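You operate a simulated robot arm through the tools that you are given. There is no shell and no other tool. Be economical: measure what you need, move in short steps, check, and stop when the job is done.

You are at the controls of a simulated robot arm. One attempt, no reset.

JOB
Press the beige mash into a patty on the dark board and put the patty in the enamel dish.
Fine: steel ring over the mash, press with the plunger; plunger back, ring back where they lay, then move the patty.
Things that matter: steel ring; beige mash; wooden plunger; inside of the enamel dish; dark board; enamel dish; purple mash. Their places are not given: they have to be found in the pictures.

It is judged by the outcome, as a careful person would: the job done as asked, and still so three seconds after it is handed in. It fails if anything else is knocked over, pushed out of place, dropped, spilled or broken.

ROBOT AND FRAMES
A 7-joint arm with a two-finger parallel gripper, fixed in place. Base frame: the origin is at the foot of the arm, x ahead of it, y to its left, z up. Readings come in cm, degrees, newtons and seconds.
Its first joint turns from -166.0 to 166.0 degrees. Payload 4.4 kg.
The TCP is the grasp point between the finger pads, 2.3 cm short of the fingertips. In the tool frame z runs along the fingers and y along their closing line. Largest opening 9.4 cm; finger width 3.8, thickness 1; the body of the gripper, 5.4 by 9.6 cm, starts 3.9 cm behind the TCP.
Orientation is that of the tool frame in the base frame, as a unit quaternion [x, y, z, w]. With the fingers straight down and closing along the base's y, the tool's x points along the base's -x, its y along +y and its z along -z.

CONTROLS
- The arm moves only by the tool step_arm. Its argument "moves" is a list of rows, each an object of numbers (a shift or turn left out is 0, a gripper value left out holds the last): "dx", "dy", "dz": the shift along the tool's x, y, z in cm; "ax", "ay", "az": the turn, a rotation vector about the tool's x, y, z in degrees. In form: [{"dx": .., "dy": .., "dz": .., "ax": .., "ay": .., "az": ..}, ...]. A call has 1 to 10 rows; each row is the pose to reach, as a shift and turn from the pose commanded when the call began, along the tool's axes at that moment. "gripper" is the closure in counts, from 0 (fully open) to 255 (shut), set as the call begins (left out, the last holds). A row lasts 0.2 s, in which the tool goes at most 5 cm and 8.6 degrees; a call with a longer step from one row to the next is refused whole, and so is a gripper value outside its range. A pose out of reach is approached as far as the arm can. The call stops where the force on the tool passes 40 N (or 10 N more than at its start, if that is more) or the arm is blocked; 0.2 s more then pass. Each finger travels about 7.2 cm/s and halts on what it meets, pressing with about 28 N; the grip force reading is that of the motor and also rises with nothing between the fingers. The clock runs only during rows and for 0.2 s after the last one: add rows that repeat a pose to give the fingers time. The reply holds the time, the measured pose of the TCP, the force on the tool along the base axes, the opening and the grip force, in the units named above and with some noise.
- Cameras (640 x 400 px; columns grow to the right, rows downward): "scene" is fixed at [21.96, 50, 151.49]; the picture's right is [-0.63, -0.78, 0.00], its down [-0.27, 0.22, -0.94] and it looks along [0.73, -0.59, -0.35] (base axes); focal length 364 px, centre (320, 200). "wrist" rides on the gripper at [-3.9, 0, -4.4] in the tool frame; the picture's right is [0.00, -1.00, 0.00], its down [0.97, 0.00, -0.24] and it looks along [0.24, 0.00, 0.97] (tool axes); focal length 218 px, centre (320, 200).
- get_image(camera): a new picture of that camera. It takes no simulated time.
- probe_pixels(camera, pixels): for up to 12 pixels [column, row] of the newest picture of that camera ("zoom" is the newest enlarged one), the place [x, y, z] in the base frame of the surface seen there, good to about 0.3 cm. It takes no simulated time.
- inspect(camera, box): a new picture of the part [left, top, right, bottom] of that camera's present view, enlarged. It takes no simulated time.
- sign_off(): hands the job in; it is judged then, once.

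Go step by step. Measure first, check grasps and placings, and put right what went wrong. The budget is 80 turns and 38 pictures, counting those below and the enlarged ones. Unless the task says otherwise, let go and move clear before handing in, and close with one line.

The tools are called after "Emit:" as name(argument=value, ...) on one line, values as JSON. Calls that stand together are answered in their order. step_arm: Moves the arm, as the interface text tells. Its arguments: {"type":"object","properties":{"moves":{"type":"array"},"gripper":{"type":"number"}},"required":["moves"]} The other tools are called the same way: get_image (camera) takes a picture; probe_pixels (camera, pixels) gives the place of the surface under pixels of a picture; inspect (camera, box) takes an enlarged picture of a part of a camera's view; sign_off () hands the job in.

At the start:

```text
time: 0.0
ee_pos: [87.71, -9.57, 120.51]
tcp_rot: [0.0, 1.0, -0.001, 0.001]
force: [-0.2, -0.1, -0.2]
grip_width: 9.4
grasp_force: 0.1
```

scene: 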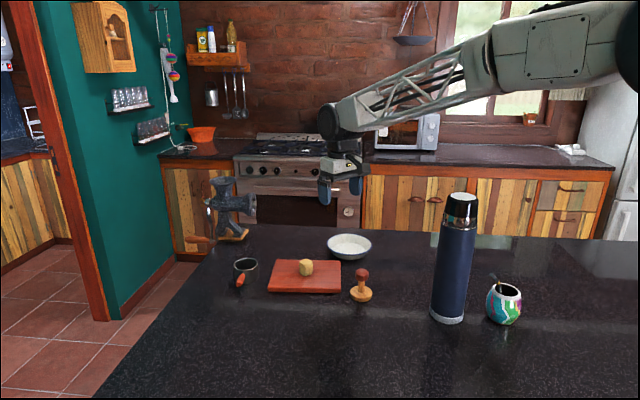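
wrist: 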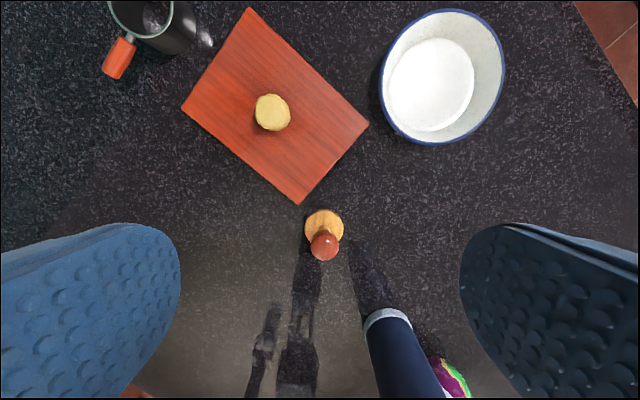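

The pictures show a red-brown board with a beige lump (scene 306,268), a plunger (361,287), a dish (349,246) and a cup with a red handle (245,268) that may be the ring. I'll enlarge both views to identify them.

Emit:
inspect(camera="scene", box=[190, 210, 390, 335])

Emit:
inspect(camera="wrist", box=[80, 0, 520, 275])

```text
3.20 times, centred on (290, 272) of scene
```

zoom: 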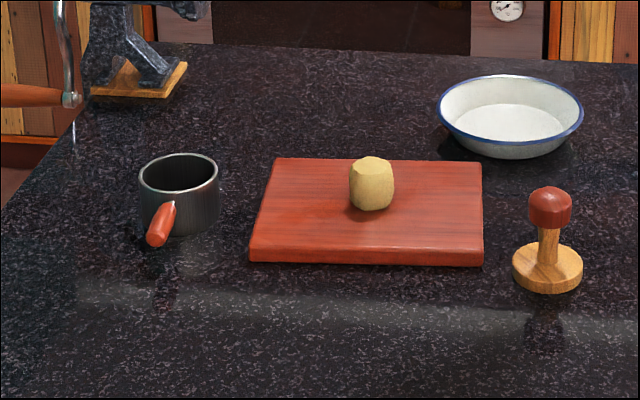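

```text
1.45 times, centred on (300, 138) of wrist
```

zoom: 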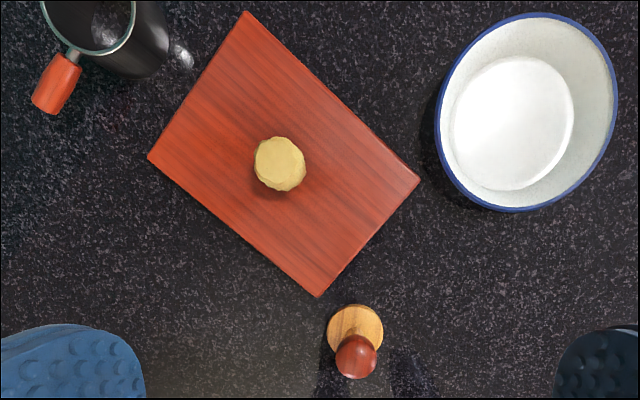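

The steel ring is the open cylinder with a red handle at wrist zoom (90,35). The mash is at (280,163), the plunger at (355,340) and the dish at (528,110). I'll probe these points.

Emit:
probe_pixels(camera="zoom", pixels=[[280, 163], [257, 165], [304, 165], [280, 188], [356, 357], [356, 318], [515, 120], [528, 13], [530, 211], [247, 12], [419, 181], [318, 296]])

Emit:
probe_pixels(camera="wrist", pixels=[[110, 5], [147, 38], [170, 4], [130, 42], [118, 60], [109, 74], [155, 18], [184, 108], [324, 240], [310, 225], [341, 228], [275, 110]])

Emit:
probe_pixels(camera="scene", pixels=[[234, 263], [258, 264], [246, 259], [246, 268], [240, 282], [306, 262], [306, 275], [361, 272], [361, 284], [351, 293], [371, 293], [361, 300]])

```text
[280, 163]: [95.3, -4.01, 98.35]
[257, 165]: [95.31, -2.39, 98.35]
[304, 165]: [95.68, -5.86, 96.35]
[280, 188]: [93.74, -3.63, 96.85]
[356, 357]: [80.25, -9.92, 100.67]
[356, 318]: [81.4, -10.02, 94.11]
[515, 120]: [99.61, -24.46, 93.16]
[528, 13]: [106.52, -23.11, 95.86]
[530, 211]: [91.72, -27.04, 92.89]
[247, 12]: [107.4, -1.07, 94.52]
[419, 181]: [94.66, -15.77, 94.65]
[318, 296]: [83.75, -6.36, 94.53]
```

```text
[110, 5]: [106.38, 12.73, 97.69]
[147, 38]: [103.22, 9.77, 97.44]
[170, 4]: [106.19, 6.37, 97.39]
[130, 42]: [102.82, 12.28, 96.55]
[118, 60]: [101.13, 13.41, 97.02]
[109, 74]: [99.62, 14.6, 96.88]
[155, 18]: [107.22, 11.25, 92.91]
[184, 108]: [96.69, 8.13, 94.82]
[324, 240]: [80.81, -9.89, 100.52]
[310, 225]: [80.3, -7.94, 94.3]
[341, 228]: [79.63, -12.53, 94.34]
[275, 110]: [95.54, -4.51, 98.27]
```

```text
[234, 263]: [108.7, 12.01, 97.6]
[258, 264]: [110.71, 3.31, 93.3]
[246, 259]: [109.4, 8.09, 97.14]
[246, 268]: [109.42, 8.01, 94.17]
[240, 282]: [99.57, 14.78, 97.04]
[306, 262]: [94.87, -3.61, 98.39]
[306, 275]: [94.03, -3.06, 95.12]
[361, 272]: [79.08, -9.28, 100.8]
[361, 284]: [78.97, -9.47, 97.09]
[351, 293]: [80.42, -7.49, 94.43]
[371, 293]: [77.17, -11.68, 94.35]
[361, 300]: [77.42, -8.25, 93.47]
```

Two views agree that the counter is at z≈93, not 42 as the text says, so I'll trust the measurements. The ring centre is about (106.5, 9.2) and the mash about (95.4, -4). Before moving I'll check the obstacles (grinder, thermos, gourd) and the contents of the ring and dish.

Emit:
probe_pixels(camera="scene", pixels=[[222, 180], [252, 210], [198, 240], [235, 238], [208, 202], [461, 200], [447, 318], [503, 295], [349, 236], [349, 258], [328, 246], [371, 246]])

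Emit:
step_arm(moves=[{"dx": -2.4, "dy": 2.4, "dz": 1, "az": 5}, {"dx": -4.8, "dy": 4.8, "dz": 2, "az": 10}, {"dx": -7.2, "dy": 7.2, "dz": 3, "az": 15}, {"dx": -9.6, "dy": 9.6, "dz": 4, "az": 20}, {"dx": -12, "dy": 12, "dz": 5, "az": 25}, {"dx": -14.4, "dy": 14.4, "dz": 6, "az": 30}, {"dx": -16.6, "dy": 16.6, "dz": 7, "az": 37}, {"dx": -18.8, "dy": 18.8, "dz": 7.5, "az": 37}, {"dx": -18.8, "dy": 18.8, "dz": 7.5, "az": 37}], gripper=0)

```text
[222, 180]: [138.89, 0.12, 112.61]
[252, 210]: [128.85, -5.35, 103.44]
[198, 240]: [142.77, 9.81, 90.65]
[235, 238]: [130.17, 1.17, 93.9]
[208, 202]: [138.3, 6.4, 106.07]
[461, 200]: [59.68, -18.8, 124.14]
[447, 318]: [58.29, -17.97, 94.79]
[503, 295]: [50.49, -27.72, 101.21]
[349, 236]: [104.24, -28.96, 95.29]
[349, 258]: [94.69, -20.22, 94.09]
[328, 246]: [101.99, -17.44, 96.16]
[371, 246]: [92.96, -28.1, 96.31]
```

```text
time: 2.0
ee_pos: [106.66, 9.15, 112.86]
tcp_rot: [0.317, 0.948, 0.0, 0.0]
force: [-0.2, -0.4, -0.5]
grip_width: 9.41
grasp_force: 0.0
```

The arm reaches above the ring. I'll look down to refine the ring position.

Emit:
get_image(camera="wrist")

```text
33 pictures are left
```

wrist: 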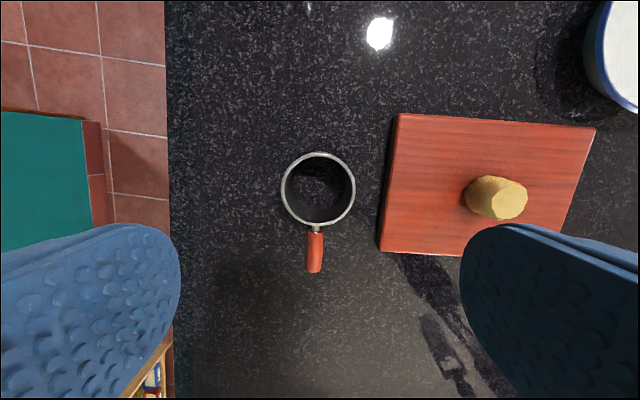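

The ring rim spans roughly columns 281–355 and rows 152–226, and it is open at the bottom. I'll probe the rim and handle.

Emit:
probe_pixels(camera="wrist", pixels=[[283, 188], [353, 188], [318, 154], [318, 222], [318, 190], [316, 240], [315, 268], [495, 190], [398, 116], [383, 248], [594, 128], [340, 190]])

```text
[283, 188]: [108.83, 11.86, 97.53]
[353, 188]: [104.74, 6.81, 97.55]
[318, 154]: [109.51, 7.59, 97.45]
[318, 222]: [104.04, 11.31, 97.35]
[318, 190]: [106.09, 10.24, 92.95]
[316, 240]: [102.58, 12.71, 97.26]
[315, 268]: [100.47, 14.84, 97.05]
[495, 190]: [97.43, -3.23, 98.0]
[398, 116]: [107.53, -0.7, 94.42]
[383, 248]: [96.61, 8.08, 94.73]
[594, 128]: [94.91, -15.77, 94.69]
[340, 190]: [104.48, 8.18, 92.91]
```

The ring centre is (106.8, 9.35), outer diameter about 6.7, rim at z 97.5. The fingers clear the board edge by about 1.6 cm, so I'll descend to TCP z≈96.

Emit:
step_arm(moves=[{"dy": 0.2, "dz": 4}, {"dy": 0.2, "dz": 8}, {"dy": 0.2, "dz": 11}, {"dy": 0.2, "dz": 13}, {"dy": 0.2, "dz": 15}, {"dy": 0.2, "dz": 16.2}, {"dy": 0.2, "dz": 16.9}, {"dy": 0.2, "dz": 16.9}])

```text
time: 3.8
ee_pos: [106.78, 9.4, 96.12]
tcp_rot: [0.318, 0.948, 0.0, 0.001]
force: [0.4, 0.6, 0.2]
grip_width: 9.41
grasp_force: 0.0
```

The TCP is on target with no contact. I'll close on the ring and lift slightly.

Emit:
step_arm(moves=[{"dz": 0}, {"dz": 0}, {"dz": 0}, {"dz": 0}, {"dz": 0}], gripper=255)

Emit:
step_arm(moves=[{"dz": -1}, {"dz": -3}, {"dz": -6}, {"dz": -9}, {"dz": -9}])

Emit:
get_image(camera="wrist")

```text
time: 5.0
ee_pos: [106.71, 9.44, 96.03]
tcp_rot: [0.318, 0.948, 0.0, 0.001]
force: [-0.3, 0.0, 0.3]
grip_width: 6.94
grasp_force: 27.8
```

```text
time: 6.2
ee_pos: [106.8, 9.36, 105.2]
tcp_rot: [0.317, 0.948, 0.001, 0.001]
force: [0.3, 0.6, -2.0]
grip_width: 6.95
grasp_force: 27.5
```

```text
32 pictures are left
```

wrist: 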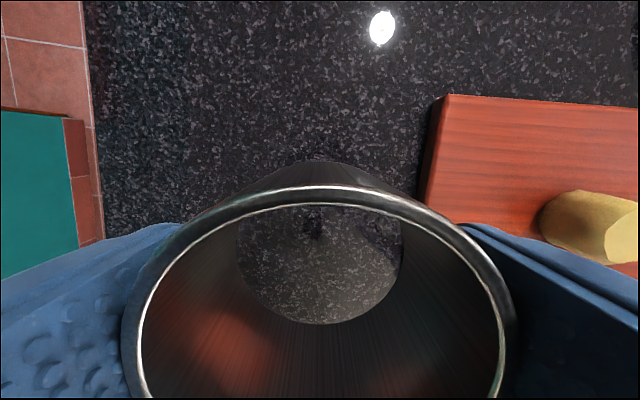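

The ring is held (opening 6.94). I'll carry it above the mash and look through it.

Emit:
step_arm(moves=[{"dx": 0.2, "dy": -3}, {"dx": 0.5, "dy": -6.5}, {"dx": 0.7, "dy": -10}, {"dx": 1.0, "dy": -13.5}, {"dx": 1.2, "dy": -16.2}, {"dx": 1.23, "dy": -17.66}, {"dx": 1.23, "dy": -17.66}])

Emit:
get_image(camera="wrist")

Emit:
inspect(camera="scene", box=[230, 200, 390, 300])

```text
time: 7.8
ee_pos: [95.16, -4.04, 105.15]
tcp_rot: [0.317, 0.948, -0.001, 0.0]
force: [0.2, 0.1, -0.5]
grip_width: 6.95
grasp_force: 27.5
```

```text
31 pictures are left
```

wrist: 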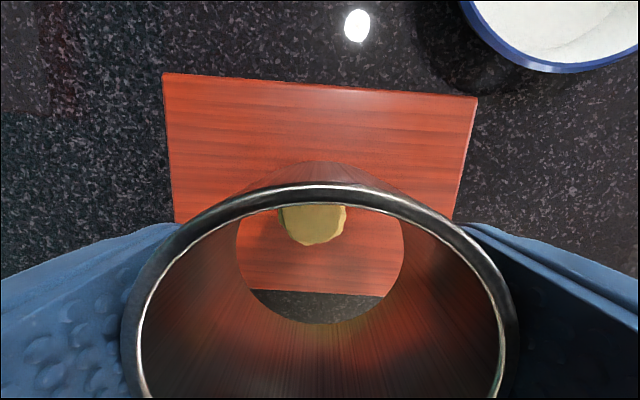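

```text
4.00 times, centred on (310, 250) of scene
```

zoom: 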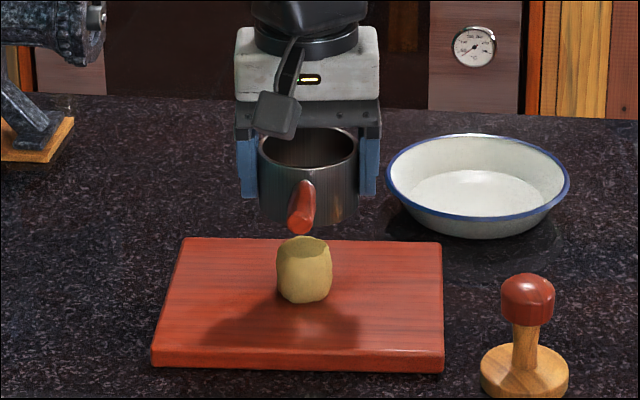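

The mash shows at column 312, slightly left of centre. I'll probe it in both views.

Emit:
probe_pixels(camera="wrist", pixels=[[312, 225], [283, 215], [344, 215], [312, 243], [312, 212]])

Emit:
probe_pixels(camera="zoom", pixels=[[304, 245], [304, 270], [279, 270], [330, 270], [304, 298]])

```text
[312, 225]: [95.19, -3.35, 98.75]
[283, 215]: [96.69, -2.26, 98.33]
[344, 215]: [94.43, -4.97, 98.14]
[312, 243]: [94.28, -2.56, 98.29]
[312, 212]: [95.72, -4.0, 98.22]
```

```text
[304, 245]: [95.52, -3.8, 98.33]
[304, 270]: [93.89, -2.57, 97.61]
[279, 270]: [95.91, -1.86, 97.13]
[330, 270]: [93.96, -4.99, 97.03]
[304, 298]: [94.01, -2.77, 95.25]
```

The mash centre is about (95.45, -3.7), so I'll shift 0.45 along tool y and lower the ring to the board.

Emit:
step_arm(moves=[{"dy": 0.45, "dz": 0.5}, {"dy": 0.45, "dz": 2}, {"dy": 0.45, "dz": 4}, {"dy": 0.45, "dz": 5.5}, {"dy": 0.45, "dz": 6.5}, {"dy": 0.45, "dz": 7.0}, {"dy": 0.45, "dz": 7.3}, {"dy": 0.45, "dz": 7.3}])

Emit:
inspect(camera="scene", box=[250, 220, 378, 300])

```text
time: 9.6
ee_pos: [95.42, -3.57, 97.8]
tcp_rot: [0.317, 0.948, 0.0, 0.0]
force: [-0.9, 0.1, 5.3]
grip_width: 6.96
grasp_force: 28.0
```

```text
5.00 times, centred on (314, 260) of scene
```

zoom: 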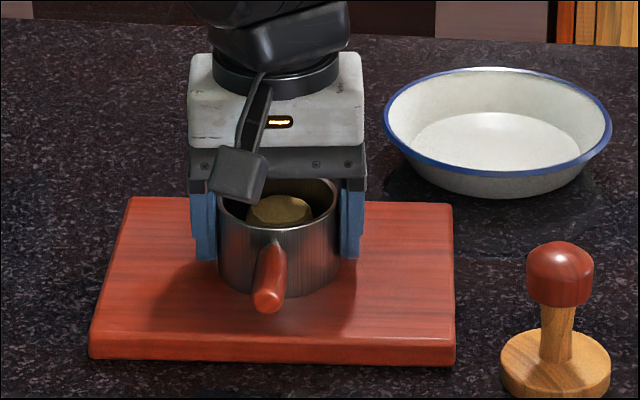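

The ring rests on the board with the mash inside (5 N contact). I'll open, rise and go above the plunger.

Emit:
step_arm(moves=[{"dz": 0}, {"dz": 0}, {"dz": 0}], gripper=0)

Emit:
step_arm(moves=[{"dz": -2}, {"dz": -5}, {"dz": -9}, {"dz": -13}, {"dz": -13}])

Emit:
get_image(camera="wrist")

```text
time: 10.4
ee_pos: [95.39, -3.57, 97.87]
tcp_rot: [0.317, 0.948, 0.0, 0.0]
force: [0.3, 0.1, -0.3]
grip_width: 9.41
grasp_force: 0.1
```

```text
time: 11.6
ee_pos: [95.43, -3.59, 110.9]
tcp_rot: [0.318, 0.948, 0.001, 0.0]
force: [0.2, -0.6, 0.1]
grip_width: 9.39
grasp_force: 0.1
```

```text
28 pictures are left
```

wrist: 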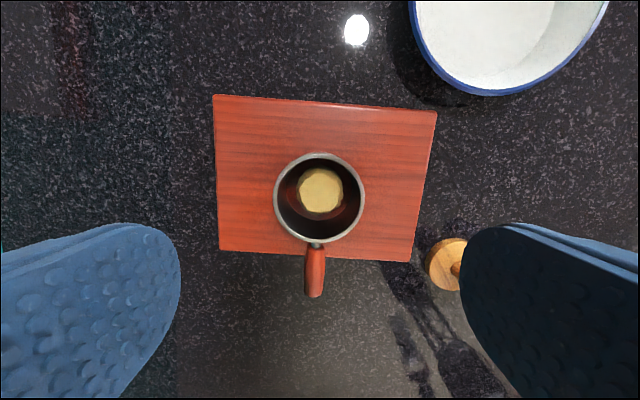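

The ring sits around the mash. I'll probe the rim and move above the plunger, staying high.

Emit:
probe_pixels(camera="wrist", pixels=[[276, 198], [362, 198], [320, 155], [320, 241], [320, 190], [429, 264]])

Emit:
step_arm(moves=[{"dx": 1.8, "dy": -2.9}, {"dx": 3.6, "dy": -5.8}, {"dx": 5.5, "dy": -8.7}, {"dx": 7.3, "dy": -11.6}, {"dx": 8.5, "dy": -13.5}, {"dx": 9.1, "dy": -14.5}, {"dx": 9.1, "dy": -14.5}])

Emit:
get_image(camera="wrist")

Emit:
get_image(camera="scene")

```text
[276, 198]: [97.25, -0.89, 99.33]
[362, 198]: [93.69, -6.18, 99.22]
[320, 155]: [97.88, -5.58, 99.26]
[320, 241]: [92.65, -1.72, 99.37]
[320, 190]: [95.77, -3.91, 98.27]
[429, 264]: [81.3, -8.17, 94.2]
```

```text
time: 13.2
ee_pos: [79.37, -9.81, 110.79]
tcp_rot: [0.317, 0.948, 0.0, 0.001]
force: [0.1, 0.1, -0.7]
grip_width: 9.39
grasp_force: 0.1
```

```text
27 pictures are left
```

wrist: 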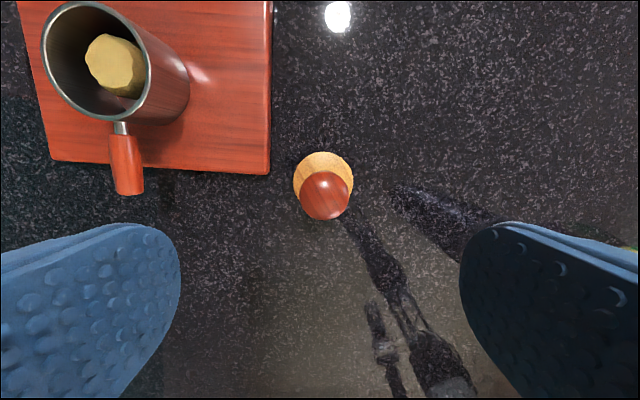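

```text
26 pictures are left
```

scene: 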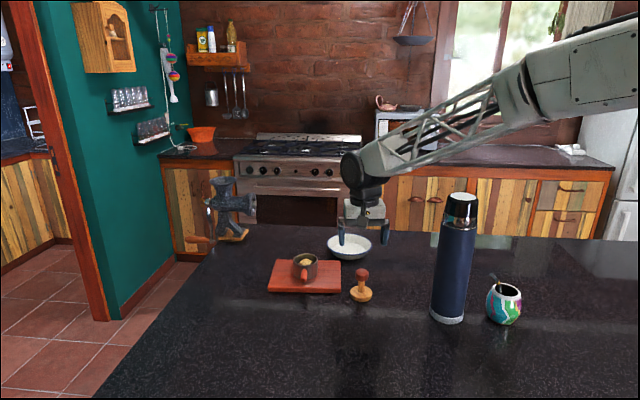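

The arm is well clear of the thermos. The plunger knob is at wrist (325,195), so I'll probe its extents.

Emit:
probe_pixels(camera="wrist", pixels=[[325, 193], [302, 196], [347, 196], [325, 218], [325, 175], [323, 154], [295, 177], [352, 177]])

Emit:
probe_pixels(camera="scene", pixels=[[361, 270], [355, 274], [367, 274], [361, 280], [361, 284], [351, 293], [372, 293], [361, 297]])

```text
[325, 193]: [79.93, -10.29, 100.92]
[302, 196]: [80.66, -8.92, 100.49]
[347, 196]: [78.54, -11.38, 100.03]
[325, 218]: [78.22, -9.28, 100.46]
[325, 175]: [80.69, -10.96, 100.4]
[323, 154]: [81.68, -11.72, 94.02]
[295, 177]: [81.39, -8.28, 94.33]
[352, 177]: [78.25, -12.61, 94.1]
```

```text
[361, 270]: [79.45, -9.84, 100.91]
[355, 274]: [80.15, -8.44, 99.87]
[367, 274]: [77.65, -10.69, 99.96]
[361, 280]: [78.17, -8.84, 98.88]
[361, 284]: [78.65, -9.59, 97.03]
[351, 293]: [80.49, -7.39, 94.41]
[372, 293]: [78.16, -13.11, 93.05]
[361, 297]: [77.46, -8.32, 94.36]
```

The plunger axis is about (79.55, -10.15), knob centre at z≈99.5, base diameter about 5.4. I'll descend and grip the knob.

Emit:
step_arm(moves=[{"dx": -0.35, "dy": -0.16, "dz": 2}, {"dx": -0.35, "dy": -0.16, "dz": 5}, {"dx": -0.35, "dy": -0.16, "dz": 8}, {"dx": -0.35, "dy": -0.16, "dz": 10}, {"dx": -0.35, "dy": -0.16, "dz": 11.1}, {"dx": -0.35, "dy": -0.16, "dz": 11.1}])

Emit:
step_arm(moves=[{"dz": 0}, {"dz": 0}, {"dz": 0}, {"dz": 0}, {"dz": 0}], gripper=255)

Emit:
step_arm(moves=[{"dz": -1}, {"dz": -3}, {"dz": -6}, {"dz": -9.5}, {"dz": -9.5}])

Emit:
get_image(camera="wrist")

Emit:
inspect(camera="scene", box=[290, 190, 450, 290])

```text
time: 14.6
ee_pos: [79.51, -10.07, 99.7]
tcp_rot: [0.318, 0.948, 0.0, 0.0]
force: [-0.4, 0.6, 0.1]
grip_width: 9.4
grasp_force: 0.0
```

```text
time: 15.8
ee_pos: [79.56, -10.08, 99.7]
tcp_rot: [0.317, 0.948, 0.0, 0.0]
force: [-0.5, 0.4, -0.4]
grip_width: 3.38
grasp_force: 28.4
```

```text
time: 17.0
ee_pos: [79.51, -10.09, 109.19]
tcp_rot: [0.318, 0.948, 0.0, 0.0]
force: [-0.3, 0.0, -0.5]
grip_width: 3.35
grasp_force: 27.6
```

```text
25 pictures are left
```

wrist: 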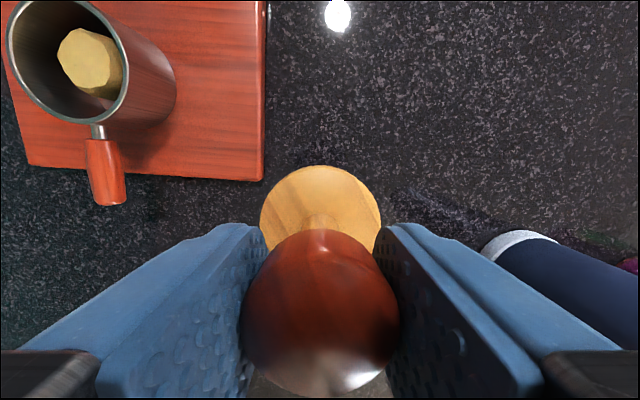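

```text
4.00 times, centred on (370, 240) of scene
```

zoom: 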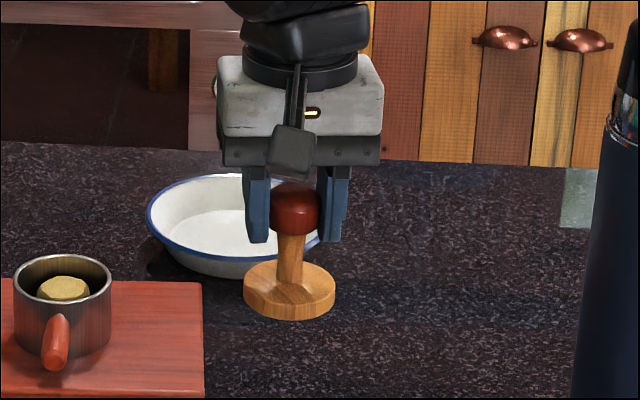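

The plunger is held upright. I'll check where its base sits relative to the TCP.

Emit:
probe_pixels(camera="wrist", pixels=[[320, 169], [263, 216], [379, 216], [272, 190], [369, 190], [320, 185]])

Emit:
probe_pixels(camera="zoom", pixels=[[246, 284], [333, 284], [289, 302], [289, 316]])

```text
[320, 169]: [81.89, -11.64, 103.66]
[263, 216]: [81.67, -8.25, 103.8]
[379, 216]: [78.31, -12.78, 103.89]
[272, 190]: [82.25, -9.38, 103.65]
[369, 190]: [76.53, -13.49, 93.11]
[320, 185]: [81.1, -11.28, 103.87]
```

```text
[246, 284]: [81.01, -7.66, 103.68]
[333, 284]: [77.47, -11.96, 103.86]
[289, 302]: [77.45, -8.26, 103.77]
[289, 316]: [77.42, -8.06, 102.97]
```

The plunger base is centred under the TCP within about 0.2 cm. I'll carry it over the ring at (95.4, -3.6) and verify.

Emit:
step_arm(moves=[{"dx": -1.7, "dy": 2.9}, {"dx": -3.5, "dy": 5.9}, {"dx": -5.3, "dy": 8.9}, {"dx": -7, "dy": 11.8}, {"dx": -8.2, "dy": 13.8}, {"dx": -8.77, "dy": 14.74}, {"dx": -8.77, "dy": 14.74}])

Emit:
get_image(camera="wrist")

Emit:
inspect(camera="scene", box=[250, 210, 378, 290])

```text
time: 18.6
ee_pos: [95.49, -3.47, 109.12]
tcp_rot: [0.317, 0.948, 0.0, 0.0]
force: [0.1, -0.3, -0.5]
grip_width: 3.35
grasp_force: 28.5
```

```text
23 pictures are left
```

wrist: 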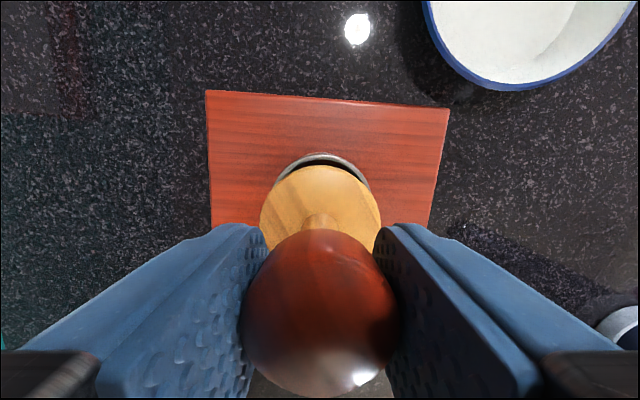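

```text
5.00 times, centred on (314, 250) of scene
```

zoom: 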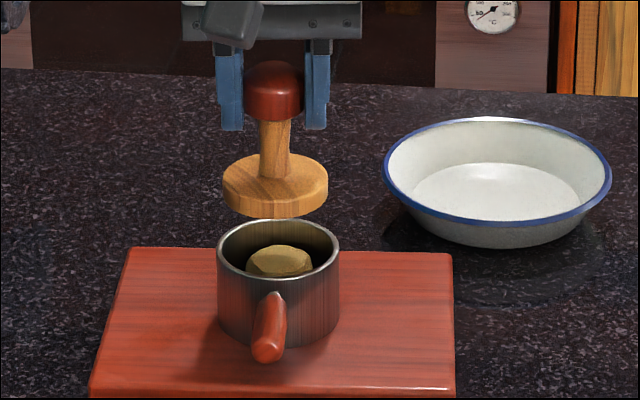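

The plunger is over the ring and lateral alignment looks good to about 0.1 cm. I'll probe both edges to check depth alignment before inserting.

Emit:
probe_pixels(camera="zoom", pixels=[[220, 248], [337, 248], [278, 220], [278, 281], [225, 182], [326, 182], [275, 194], [275, 214], [300, 156], [278, 290]])

Emit:
probe_pixels(camera="wrist", pixels=[[322, 154], [321, 168], [322, 156], [263, 216], [378, 216], [282, 172], [362, 172]])

Emit:
inspect(camera="wrist", box=[240, 130, 400, 230])

```text
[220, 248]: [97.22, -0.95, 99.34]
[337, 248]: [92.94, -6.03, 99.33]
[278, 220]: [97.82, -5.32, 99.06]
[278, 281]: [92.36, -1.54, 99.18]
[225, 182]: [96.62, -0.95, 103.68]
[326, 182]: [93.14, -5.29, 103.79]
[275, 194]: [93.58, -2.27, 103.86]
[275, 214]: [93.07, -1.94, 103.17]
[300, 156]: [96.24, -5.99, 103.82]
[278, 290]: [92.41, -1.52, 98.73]
```

```text
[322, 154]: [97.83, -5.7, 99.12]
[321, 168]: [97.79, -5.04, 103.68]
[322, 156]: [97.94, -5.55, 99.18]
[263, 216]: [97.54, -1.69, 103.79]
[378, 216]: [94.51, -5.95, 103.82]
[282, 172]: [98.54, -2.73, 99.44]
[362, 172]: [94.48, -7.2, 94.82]
```

```text
4.00 times, centred on (320, 180) of wrist
```

zoom: 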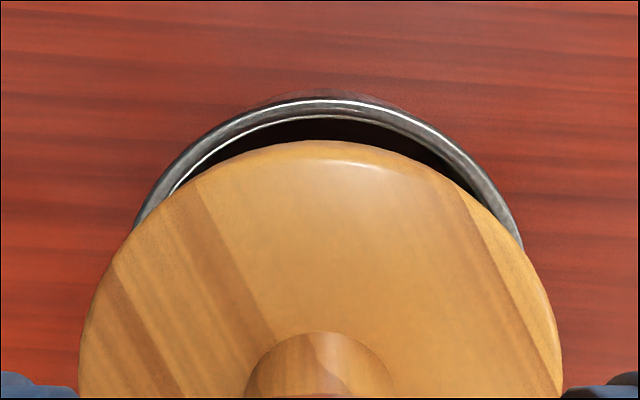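

Relative to the ring, the plunger needs about +0.2 in tool x and -0.17 in tool y. I'll correct and lower it just into the ring mouth.

Emit:
step_arm(moves=[{"dx": 0.2, "dy": -0.17, "dz": 0}, {"dx": 0.2, "dy": -0.17, "dz": 1.5}, {"dx": 0.2, "dy": -0.17, "dz": 2.6}, {"dx": 0.2, "dy": -0.17, "dz": 3.1}, {"dx": 0.2, "dy": -0.17, "dz": 3.5}, {"dx": 0.2, "dy": -0.17, "dz": 3.5}])

Emit:
inspect(camera="wrist", box=[240, 130, 400, 230])

Emit:
inspect(camera="scene", box=[266, 230, 346, 280])

```text
time: 20.0
ee_pos: [95.2, -3.44, 105.64]
tcp_rot: [0.317, 0.948, 0.0, 0.0]
force: [-0.8, -0.3, -0.5]
grip_width: 3.32
grasp_force: 27.8
```

```text
4.00 times, centred on (320, 180) of wrist
```

zoom: 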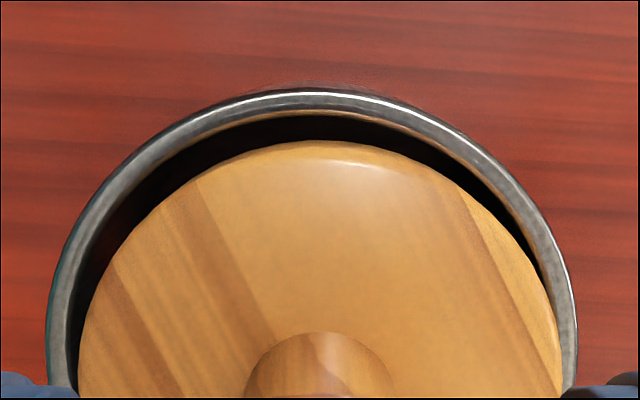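

```text
8.00 times, centred on (306, 255) of scene
```

zoom: 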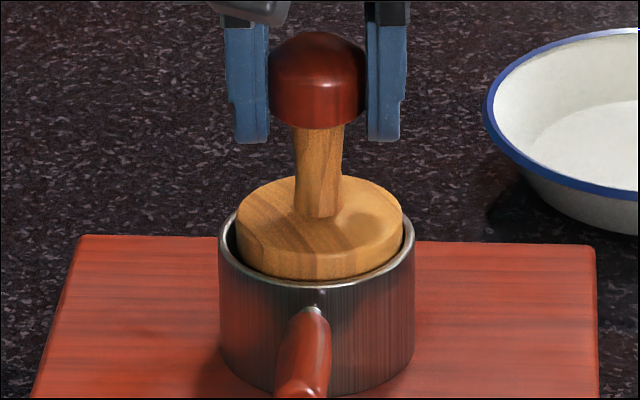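

The plunger is inside the ring mouth with no force, sitting slightly right. I'll nudge it and press slowly.

Emit:
step_arm(moves=[{"dx": -0.08, "dy": 0.12, "dz": 0}, {"dx": -0.08, "dy": 0.12, "dz": 0.4}, {"dx": -0.08, "dy": 0.12, "dz": 0.8}, {"dx": -0.08, "dy": 0.12, "dz": 1.2}, {"dx": -0.08, "dy": 0.12, "dz": 1.5}, {"dx": -0.08, "dy": 0.12, "dz": 1.8}, {"dx": -0.08, "dy": 0.12, "dz": 2.0}])

```text
time: 21.6
ee_pos: [95.35, -3.55, 103.64]
tcp_rot: [0.318, 0.948, 0.0, 0.0]
force: [-0.9, 0.5, 1.6]
grip_width: 3.34
grasp_force: 27.6
```

Only 1.6 N so far, with the plunger bottom at about 96.9. I'll keep pressing in small steps.

Emit:
step_arm(moves=[{"dz": 0.2}, {"dz": 0.4}, {"dz": 0.6}, {"dz": 0.8}, {"dz": 0.9}, {"dz": 1.0}, {"dz": 1.0}])

Emit:
inspect(camera="scene", box=[266, 230, 346, 280])

```text
time: 23.0
ee_pos: [95.49, -3.59, 103.22]
tcp_rot: [0.317, 0.948, 0.001, 0.003]
force: [1.9, -0.1, 4.7]
grip_width: 3.32
grasp_force: 28.0
stopped in row 7: the force on the tool passed its limit (the readings are from after the stop); the commanded pose is now the measured one
```

```text
8.00 times, centred on (306, 255) of scene
```

zoom: 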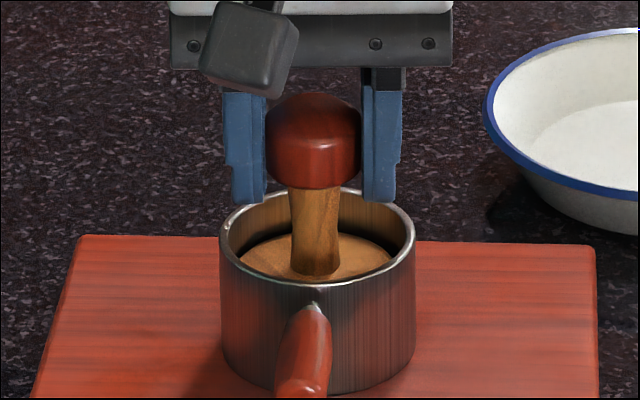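

The press stopped on the force limit with the plunger bottom at about 96.5. I'll ease up and press again to see whether it goes deeper.

Emit:
step_arm(moves=[{"dz": 0.1}, {"dz": 0.3}, {"dz": 0.5}, {"dz": 0.7}, {"dz": 0.9}, {"dz": 1.1}])

```text
time: 23.8
ee_pos: [95.56, -3.66, 103.16]
tcp_rot: [0.317, 0.948, 0.001, 0.005]
force: [1.4, 0.6, 6.9]
grip_width: 3.33
grasp_force: 27.7
stopped in row 3: the force on the tool passed its limit (the readings are from after the stop); the commanded pose is now the measured one
```

It's firmly blocked now. I'll raise the plunger straight out and look at the mash.

Emit:
step_arm(moves=[{"dz": -0.3}, {"dz": -1}, {"dz": -2}, {"dz": -3.5}, {"dz": -5.5}, {"dz": -7.5}, {"dz": -7.5}])

Emit:
inspect(camera="scene", box=[250, 210, 362, 280])

```text
time: 25.4
ee_pos: [95.59, -3.54, 110.45]
tcp_rot: [0.317, 0.948, 0.002, 0.004]
force: [0.4, 0.3, -0.5]
grip_width: 3.33
grasp_force: 27.6
```

```text
5.71 times, centred on (306, 245) of scene
```

zoom: 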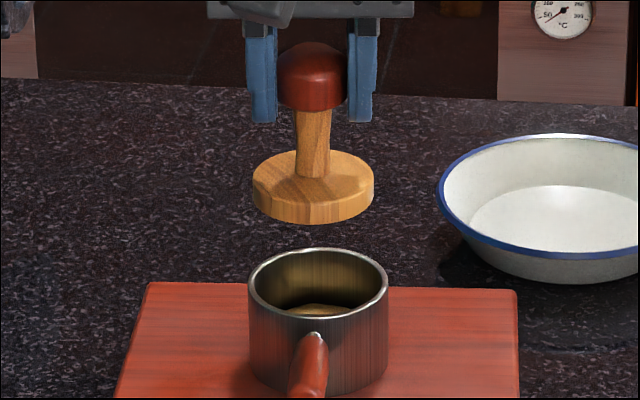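

The mash is lower now (zoom 318,310). I'll probe its height.

Emit:
probe_pixels(camera="zoom", pixels=[[318, 311], [290, 312], [345, 310], [318, 306], [280, 300], [318, 295], [355, 300]])

```text
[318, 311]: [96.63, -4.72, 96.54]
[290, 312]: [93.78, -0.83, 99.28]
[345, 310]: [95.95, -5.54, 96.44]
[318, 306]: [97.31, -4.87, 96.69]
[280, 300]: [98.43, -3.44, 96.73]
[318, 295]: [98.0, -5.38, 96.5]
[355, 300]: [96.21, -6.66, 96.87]
```

The patty top is at z≈96.5 (about 1.9 thick), and it fills the ring out to the wall. I'll return the plunger to (79.53, -10.08).

Emit:
step_arm(moves=[{"dx": 1.7, "dy": -2.9, "ax": 0.37, "ay": 0.37}, {"dx": 3.5, "dy": -5.9, "ax": 0.37, "ay": 0.37}, {"dx": 5.3, "dy": -8.9, "ax": 0.37, "ay": 0.37}, {"dx": 7, "dy": -11.8, "ax": 0.37, "ay": 0.37}, {"dx": 8.3, "dy": -13.8, "ax": 0.37, "ay": 0.37}, {"dx": 8.89, "dy": -14.9, "ax": 0.37, "ay": 0.37}, {"dx": 8.89, "dy": -14.9, "ax": 0.37, "ay": 0.37}])

Emit:
get_image(camera="wrist")

```text
time: 27.0
ee_pos: [79.34, -10.16, 110.39]
tcp_rot: [0.317, 0.948, 0.0, 0.001]
force: [-0.6, 0.2, -0.2]
grip_width: 3.32
grasp_force: 28.1
```

```text
16 pictures are left
```

wrist: 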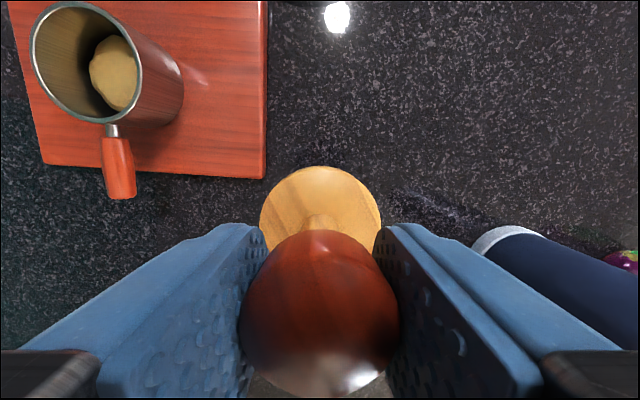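

The plunger is unchanged in the grip. The mash in the ring (wrist 90–137, 37–110) may not fill it, so I'll probe that before setting down.

Emit:
probe_pixels(camera="wrist", pixels=[[120, 75], [97, 75], [105, 50], [120, 42], [85, 75], [88, 50], [100, 97], [84, 95], [80, 40], [130, 60], [120, 100], [72, 75]])

```text
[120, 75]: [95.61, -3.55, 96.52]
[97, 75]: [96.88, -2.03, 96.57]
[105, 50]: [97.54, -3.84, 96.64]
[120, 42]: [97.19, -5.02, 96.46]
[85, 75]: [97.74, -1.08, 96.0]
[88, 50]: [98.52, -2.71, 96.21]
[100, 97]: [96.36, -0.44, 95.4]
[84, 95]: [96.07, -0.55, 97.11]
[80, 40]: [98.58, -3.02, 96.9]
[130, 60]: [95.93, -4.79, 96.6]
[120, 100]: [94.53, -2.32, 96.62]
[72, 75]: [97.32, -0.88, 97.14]
```

The mash top now has a radius of about 2.2 at z 96.5 while the ring's inner radius is about 3.1, so it isn't fully spread. I'll re-measure the ring rim and press once more, well centred.

Emit:
probe_pixels(camera="wrist", pixels=[[33, 45], [141, 80], [80, 4], [88, 123], [50, 13], [125, 112], [45, 95], [122, 25]])

Emit:
inspect(camera="wrist", box=[0, 0, 208, 130])

```text
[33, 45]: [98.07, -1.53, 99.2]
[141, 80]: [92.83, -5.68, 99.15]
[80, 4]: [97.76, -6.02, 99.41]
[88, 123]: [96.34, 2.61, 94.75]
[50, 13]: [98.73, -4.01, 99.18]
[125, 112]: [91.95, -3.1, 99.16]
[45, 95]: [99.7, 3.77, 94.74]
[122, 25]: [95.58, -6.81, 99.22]
```

```text
3.08 times, centred on (104, 65) of wrist
```

zoom: 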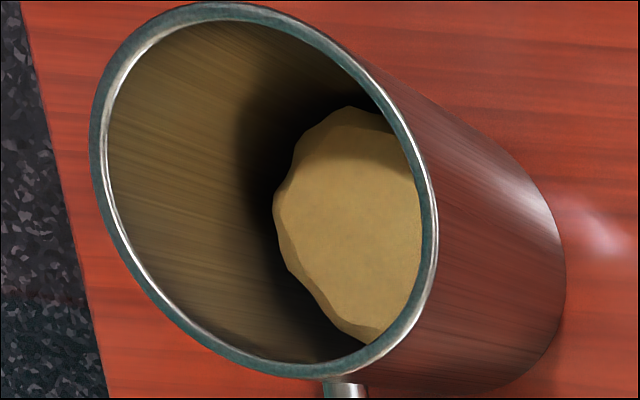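

The mash clearly doesn't fill the ring yet. The ring centre is still (95.4, -3.58), so I'll bring the plunger back for a second press.

Emit:
step_arm(moves=[{"dx": -1.7, "dy": 2.9}, {"dx": -3.5, "dy": 5.9}, {"dx": -5.3, "dy": 8.9}, {"dx": -7, "dy": 11.9}, {"dx": -8.2, "dy": 14.0}, {"dx": -8.75, "dy": 15.0}, {"dx": -8.75, "dy": 15.0}])

Emit:
step_arm(moves=[{"dz": 1.5}, {"dz": 3.0}, {"dz": 4.0}, {"dz": 5.0}, {"dz": 5.8}, {"dz": 6.4}, {"dz": 6.6}, {"dz": 6.6}])

Emit:
step_arm(moves=[{"dz": 0.1}, {"dz": 0.2}, {"dz": 0.3}, {"dz": 0.4}, {"dz": 0.5}, {"dz": 0.6}, {"dz": 0.7}, {"dz": 0.8}, {"dz": 0.9}, {"dz": 0.9}])

```text
time: 28.6
ee_pos: [95.44, -3.38, 110.45]
tcp_rot: [0.318, 0.948, -0.001, 0.001]
force: [-1.2, -0.1, -0.3]
grip_width: 3.29
grasp_force: 27.7
```

```text
time: 30.4
ee_pos: [95.45, -3.45, 103.8]
tcp_rot: [0.317, 0.948, 0.0, 0.0]
force: [-0.2, 0.1, -1.0]
grip_width: 3.34
grasp_force: 27.6
```

```text
time: 32.6
ee_pos: [95.4, -3.31, 103.09]
tcp_rot: [0.317, 0.948, 0.0, 0.001]
force: [-2.7, -2.5, 24.6]
grip_width: 3.34
grasp_force: 28.2
```

Steady 24.6 N at 103.09 and no stop. I'll continue with tiny increments and holds.

Emit:
step_arm(moves=[{"dz": 0.05}, {"dz": 0.05}, {"dz": 0.1}, {"dz": 0.1}, {"dz": 0.12}, {"dz": 0.15}, {"dz": 0.15}, {"dz": 0.18}, {"dz": 0.2}, {"dz": 0.2}])

Emit:
step_arm(moves=[{"dz": 0.05}, {"dz": 0.05}, {"dz": 0.1}, {"dz": 0.1}, {"dz": 0.12}, {"dz": 0.15}, {"dz": 0.15}, {"dz": 0.18}, {"dz": 0.2}, {"dz": 0.2}])

```text
time: 33.4
ee_pos: [95.47, -3.38, 103.13]
tcp_rot: [0.317, 0.948, 0.0, 0.003]
force: [2.5, 0.4, 3.6]
grip_width: 3.34
grasp_force: 28.3
stopped in row 3: the force on the tool passed its limit (the readings are from after the stop); the commanded pose is now the measured one
```

```text
time: 35.4
ee_pos: [95.5, -3.38, 103.24]
tcp_rot: [0.317, 0.948, 0.001, 0.003]
force: [2.1, 0.7, 4.2]
grip_width: 3.33
grasp_force: 27.4
stopped in row 9: the force on the tool passed its limit (the readings are from after the stop); the commanded pose is now the measured one
```

It's firm at about 103.1 up to the 40 N limit. I'll lift and check whether the mash changed.

Emit:
step_arm(moves=[{"dz": -0.3}, {"dz": -1}, {"dz": -2}, {"dz": -3.5}, {"dz": -5.5}, {"dz": -7.2}, {"dz": -7.2}])

Emit:
step_arm(moves=[{"dx": 1.7, "dy": -2.9, "ax": 0.3, "ay": 0.2}, {"dx": 3.5, "dy": -5.9, "ax": 0.3, "ay": 0.2}, {"dx": 5.3, "dy": -8.9, "ax": 0.3, "ay": 0.2}, {"dx": 7, "dy": -11.8, "ax": 0.3, "ay": 0.2}, {"dx": 8.3, "dy": -13.8, "ax": 0.3, "ay": 0.2}, {"dx": 8.8, "dy": -14.9, "ax": 0.3, "ay": 0.2}, {"dx": 8.8, "dy": -14.9, "ax": 0.3, "ay": 0.2}])

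Emit:
inspect(camera="wrist", box=[0, 0, 208, 130])

```text
time: 37.0
ee_pos: [95.63, -3.34, 110.14]
tcp_rot: [0.318, 0.948, 0.0, 0.004]
force: [0.8, 0.4, 0.0]
grip_width: 3.35
grasp_force: 28.2
```

```text
time: 38.6
ee_pos: [79.47, -9.97, 110.15]
tcp_rot: [0.317, 0.948, -0.002, 0.0]
force: [-0.1, -0.6, -1.2]
grip_width: 3.33
grasp_force: 28.0
```

```text
3.08 times, centred on (104, 65) of wrist
```

zoom: 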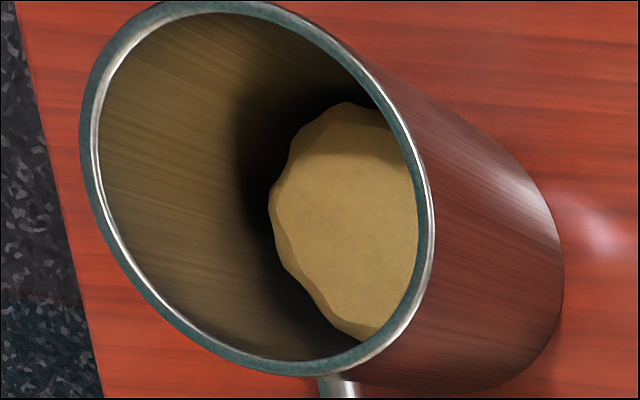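

The mash is unchanged under 40 N: a flat disc about 1.9 thick, half its former height, which looks like its final patty form. I'll set the plunger back where it lay.

Emit:
step_arm(moves=[{"dx": -0.11, "dy": -0.05, "dz": 2}, {"dx": -0.11, "dy": -0.05, "dz": 5}, {"dx": -0.11, "dy": -0.05, "dz": 7.5}, {"dx": -0.11, "dy": -0.05, "dz": 9}, {"dx": -0.11, "dy": -0.05, "dz": 9.8}, {"dx": -0.11, "dy": -0.05, "dz": 10.2}, {"dx": -0.11, "dy": -0.05, "dz": 10.4}, {"dx": -0.11, "dy": -0.05, "dz": 10.4}])

```text
time: 40.4
ee_pos: [79.51, -10.19, 99.84]
tcp_rot: [0.317, 0.948, -0.003, 0.001]
force: [-0.5, 0.0, -1.4]
grip_width: 3.35
grasp_force: 27.9
```

There's no contact yet, so I'll lower a little more until it touches.

Emit:
step_arm(moves=[{"dz": 0.08}, {"dz": 0.14}, {"dz": 0.2}, {"dz": 0.2}])

```text
time: 41.4
ee_pos: [79.52, -10.19, 99.66]
tcp_rot: [0.317, 0.948, -0.002, 0.001]
force: [-0.7, -1.2, 3.3]
grip_width: 3.31
grasp_force: 27.7
```

Contact made (3.3 N). I'll release, rise and go above the ring.

Emit:
step_arm(moves=[{"dz": 0}, {"dz": 0}, {"dz": 0}, {"dz": 0}], gripper=0)

Emit:
step_arm(moves=[{"dz": -2}, {"dz": -5}, {"dz": -9}, {"dz": -12}, {"dz": -12}])

Emit:
step_arm(moves=[{"dx": -1.7, "dy": 2.9}, {"dx": -3.5, "dy": 5.9}, {"dx": -5.3, "dy": 8.9}, {"dx": -7, "dy": 11.9}, {"dx": -8.2, "dy": 13.9}, {"dx": -8.71, "dy": 14.84}, {"dx": -8.71, "dy": 14.84}])

Emit:
get_image(camera="wrist")

```text
time: 42.4
ee_pos: [79.45, -10.08, 99.62]
tcp_rot: [0.317, 0.948, -0.002, 0.001]
force: [0.1, 0.1, 0.0]
grip_width: 9.39
grasp_force: 0.0
```

```text
time: 43.6
ee_pos: [79.48, -10.0, 111.67]
tcp_rot: [0.318, 0.948, -0.002, 0.001]
force: [-0.8, -0.2, 0.3]
grip_width: 9.4
grasp_force: 0.1
```

```text
time: 45.2
ee_pos: [95.49, -3.41, 111.62]
tcp_rot: [0.317, 0.948, -0.002, 0.001]
force: [-0.1, -0.2, -0.6]
grip_width: 9.38
grasp_force: 0.1
```

```text
13 pictures are left
```

wrist: 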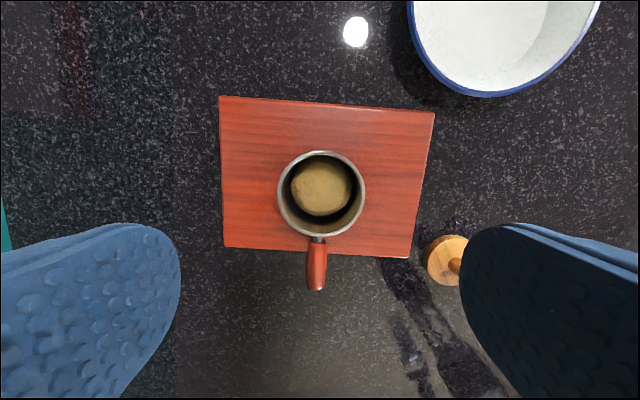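

The plunger stands where it was, and the ring is centred under me. I'll descend, grip it and lift straight up.

Emit:
step_arm(moves=[{"dy": -0.1, "dz": 3}, {"dy": -0.1, "dz": 6.5}, {"dy": -0.1, "dz": 9.5}, {"dy": -0.1, "dz": 11.5}, {"dy": -0.1, "dz": 13}, {"dy": -0.1, "dz": 13.75}, {"dy": -0.1, "dz": 13.75}])

Emit:
step_arm(moves=[{"dz": 0}, {"dz": 0}, {"dz": 0}, {"dz": 0}], gripper=255)

Emit:
step_arm(moves=[{"dz": -0.5}, {"dz": -1.5}, {"dz": -3}, {"dz": -5}, {"dz": -7.4}, {"dz": -7.4}])

Emit:
get_image(camera="wrist")

```text
time: 46.8
ee_pos: [95.41, -3.57, 97.67]
tcp_rot: [0.318, 0.948, -0.002, 0.001]
force: [0.2, -0.3, 0.6]
grip_width: 9.4
grasp_force: 0.0
```

```text
time: 47.8
ee_pos: [95.21, -3.5, 97.75]
tcp_rot: [0.317, 0.948, -0.002, 0.001]
force: [-0.2, -0.1, 0.2]
grip_width: 6.94
grasp_force: 27.8
```

```text
time: 49.2
ee_pos: [95.35, -3.52, 105.29]
tcp_rot: [0.317, 0.948, -0.003, 0.002]
force: [1.3, -0.1, -1.3]
grip_width: 6.93
grasp_force: 27.6
```

```text
12 pictures are left
```

wrist: 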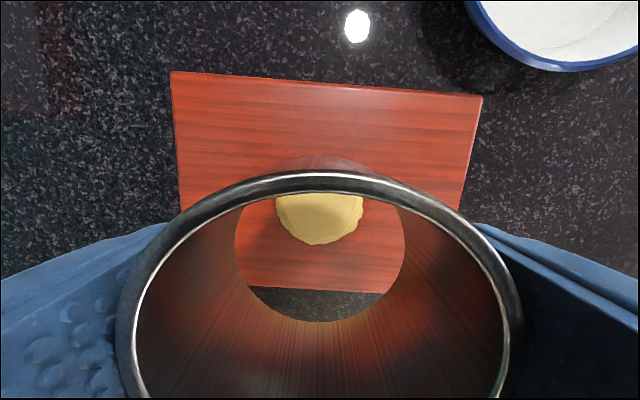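

The patty stays on the board. I'll carry the ring back to its original spot (TCP 106.75, 9.4).

Emit:
step_arm(moves=[{"dx": -0.2, "dy": 3, "ax": -0.25, "ay": 0.33}, {"dx": -0.5, "dy": 6.5, "ax": -0.25, "ay": 0.33}, {"dx": -0.8, "dy": 10, "ax": -0.25, "ay": 0.33}, {"dx": -1.1, "dy": 13.5, "ax": -0.25, "ay": 0.33}, {"dx": -1.3, "dy": 16, "ax": -0.25, "ay": 0.33}, {"dx": -1.33, "dy": 17.18, "ax": -0.25, "ay": 0.33}, {"dx": -1.33, "dy": 17.18, "ax": -0.25, "ay": 0.33}])

```text
time: 50.8
ee_pos: [106.87, 9.48, 105.26]
tcp_rot: [0.317, 0.948, 0.001, -0.001]
force: [-0.7, -0.3, -0.9]
grip_width: 6.91
grasp_force: 28.1
```

The ring is above its spot. I'll lower it to the counter.

Emit:
step_arm(moves=[{"dx": 0.05, "dy": -0.14, "dz": 2}, {"dx": 0.05, "dy": -0.14, "dz": 4.5}, {"dx": 0.05, "dy": -0.14, "dz": 6.5}, {"dx": 0.05, "dy": -0.14, "dz": 8}, {"dx": 0.05, "dy": -0.14, "dz": 8.7}, {"dx": 0.05, "dy": -0.14, "dz": 9.05}, {"dx": 0.05, "dy": -0.14, "dz": 9.2}, {"dx": 0.05, "dy": -0.14, "dz": 9.2}])

```text
time: 52.6
ee_pos: [106.64, 9.37, 95.99]
tcp_rot: [0.317, 0.948, 0.001, 0.0]
force: [-1.6, -0.4, 4.0]
grip_width: 6.92
grasp_force: 28.3
```

The ring is on the counter (4 N contact). I'll release, rise and return over the patty.

Emit:
step_arm(moves=[{"dz": 0}, {"dz": 0}, {"dz": 0}], gripper=0)

Emit:
step_arm(moves=[{"dz": -2}, {"dz": -5}, {"dz": -9}, {"dz": -12}, {"dz": -12}])

Emit:
step_arm(moves=[{"dx": 0.2, "dy": -3}, {"dx": 0.4, "dy": -6.5}, {"dx": 0.7, "dy": -10}, {"dx": 0.9, "dy": -13.5}, {"dx": 1.1, "dy": -16}, {"dx": 1.2, "dy": -17.2}, {"dx": 1.2, "dy": -17.2}])

Emit:
get_image(camera="wrist")

```text
time: 53.4
ee_pos: [106.59, 9.3, 95.98]
tcp_rot: [0.317, 0.948, 0.001, -0.002]
force: [-1.4, 0.2, 0.0]
grip_width: 9.4
grasp_force: 0.1
```

```text
time: 54.6
ee_pos: [106.58, 9.19, 108.08]
tcp_rot: [0.318, 0.948, 0.002, -0.001]
force: [-0.8, 0.0, 0.3]
grip_width: 9.39
grasp_force: 0.1
```

```text
time: 56.2
ee_pos: [95.33, -3.82, 108.05]
tcp_rot: [0.317, 0.948, 0.001, 0.0]
force: [-0.4, 0.1, 0.2]
grip_width: 9.4
grasp_force: 0.0
```

```text
11 pictures are left
```

wrist: 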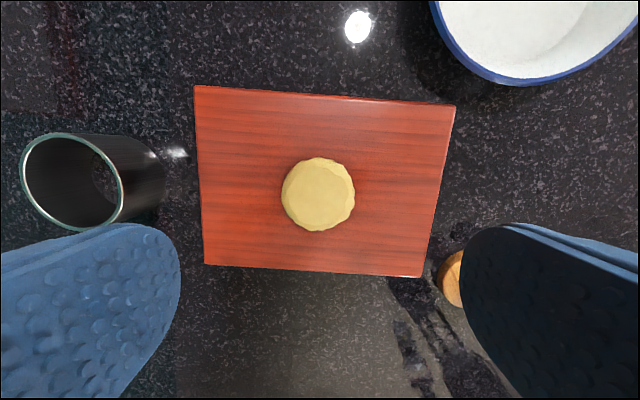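

The patty is a neat disc at wrist (318,194). I'll probe its edges and height.

Emit:
probe_pixels(camera="wrist", pixels=[[285, 195], [352, 195], [318, 160], [318, 228], [318, 193], [318, 245], [24, 180], [121, 180], [75, 135], [85, 228]])

Emit:
probe_pixels(camera="scene", pixels=[[320, 200]])

```text
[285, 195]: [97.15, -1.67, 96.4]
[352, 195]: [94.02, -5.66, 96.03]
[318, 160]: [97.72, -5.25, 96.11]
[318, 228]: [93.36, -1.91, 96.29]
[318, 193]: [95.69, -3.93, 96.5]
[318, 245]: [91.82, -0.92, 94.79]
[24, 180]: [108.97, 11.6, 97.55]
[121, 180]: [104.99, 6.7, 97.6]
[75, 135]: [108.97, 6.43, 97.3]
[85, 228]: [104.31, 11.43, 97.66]
```

```text
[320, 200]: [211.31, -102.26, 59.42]
```

The patty centre is about (95.5, -3.65), diameter about 5.3, top at 96.5; the ring is back at about (106.8, 9.1). I'll lower the fingertips to just above the board and close gently.

Emit:
step_arm(moves=[{"dx": -0.08, "dy": 0.15, "dz": 3}, {"dx": -0.08, "dy": 0.15, "dz": 6}, {"dx": -0.08, "dy": 0.15, "dz": 8.5}, {"dx": -0.08, "dy": 0.15, "dz": 10}, {"dx": -0.08, "dy": 0.15, "dz": 10.6}, {"dx": -0.08, "dy": 0.15, "dz": 10.8}, {"dx": -0.08, "dy": 0.15, "dz": 10.8}])

Emit:
step_arm(moves=[{"dz": 0}, {"dz": 0}, {"dz": 0}, {"dz": 0}], gripper=125)

```text
time: 57.8
ee_pos: [95.45, -3.62, 97.21]
tcp_rot: [0.318, 0.948, 0.001, -0.001]
force: [0.5, 0.1, 0.7]
grip_width: 9.45
grasp_force: 0.1
```

```text
time: 58.8
ee_pos: [95.43, -3.61, 97.12]
tcp_rot: [0.318, 0.948, 0.001, -0.002]
force: [-0.1, -0.2, 0.8]
grip_width: 5.91
grasp_force: 13.6
```

The fingers halted at 5.91 with 13.6 N. I'll lift a little and look.

Emit:
step_arm(moves=[{"dz": -0.5}, {"dz": -1.5}, {"dz": -3}, {"dz": -5}, {"dz": -5}])

Emit:
inspect(camera="scene", box=[250, 210, 378, 290])

```text
time: 60.0
ee_pos: [95.38, -3.59, 102.24]
tcp_rot: [0.318, 0.948, 0.001, -0.002]
force: [-0.4, -0.8, -0.6]
grip_width: 5.89
grasp_force: 13.9
```

```text
5.00 times, centred on (314, 250) of scene
```

zoom: 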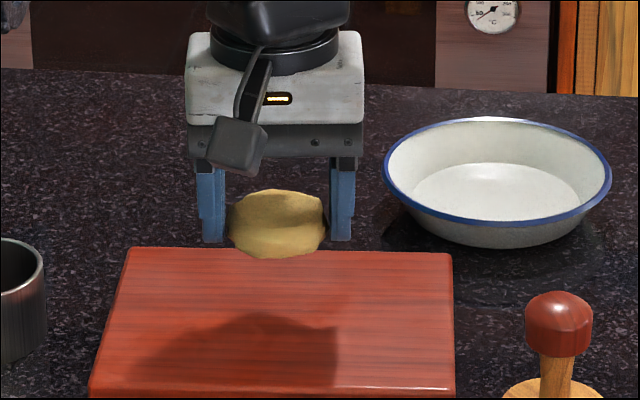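

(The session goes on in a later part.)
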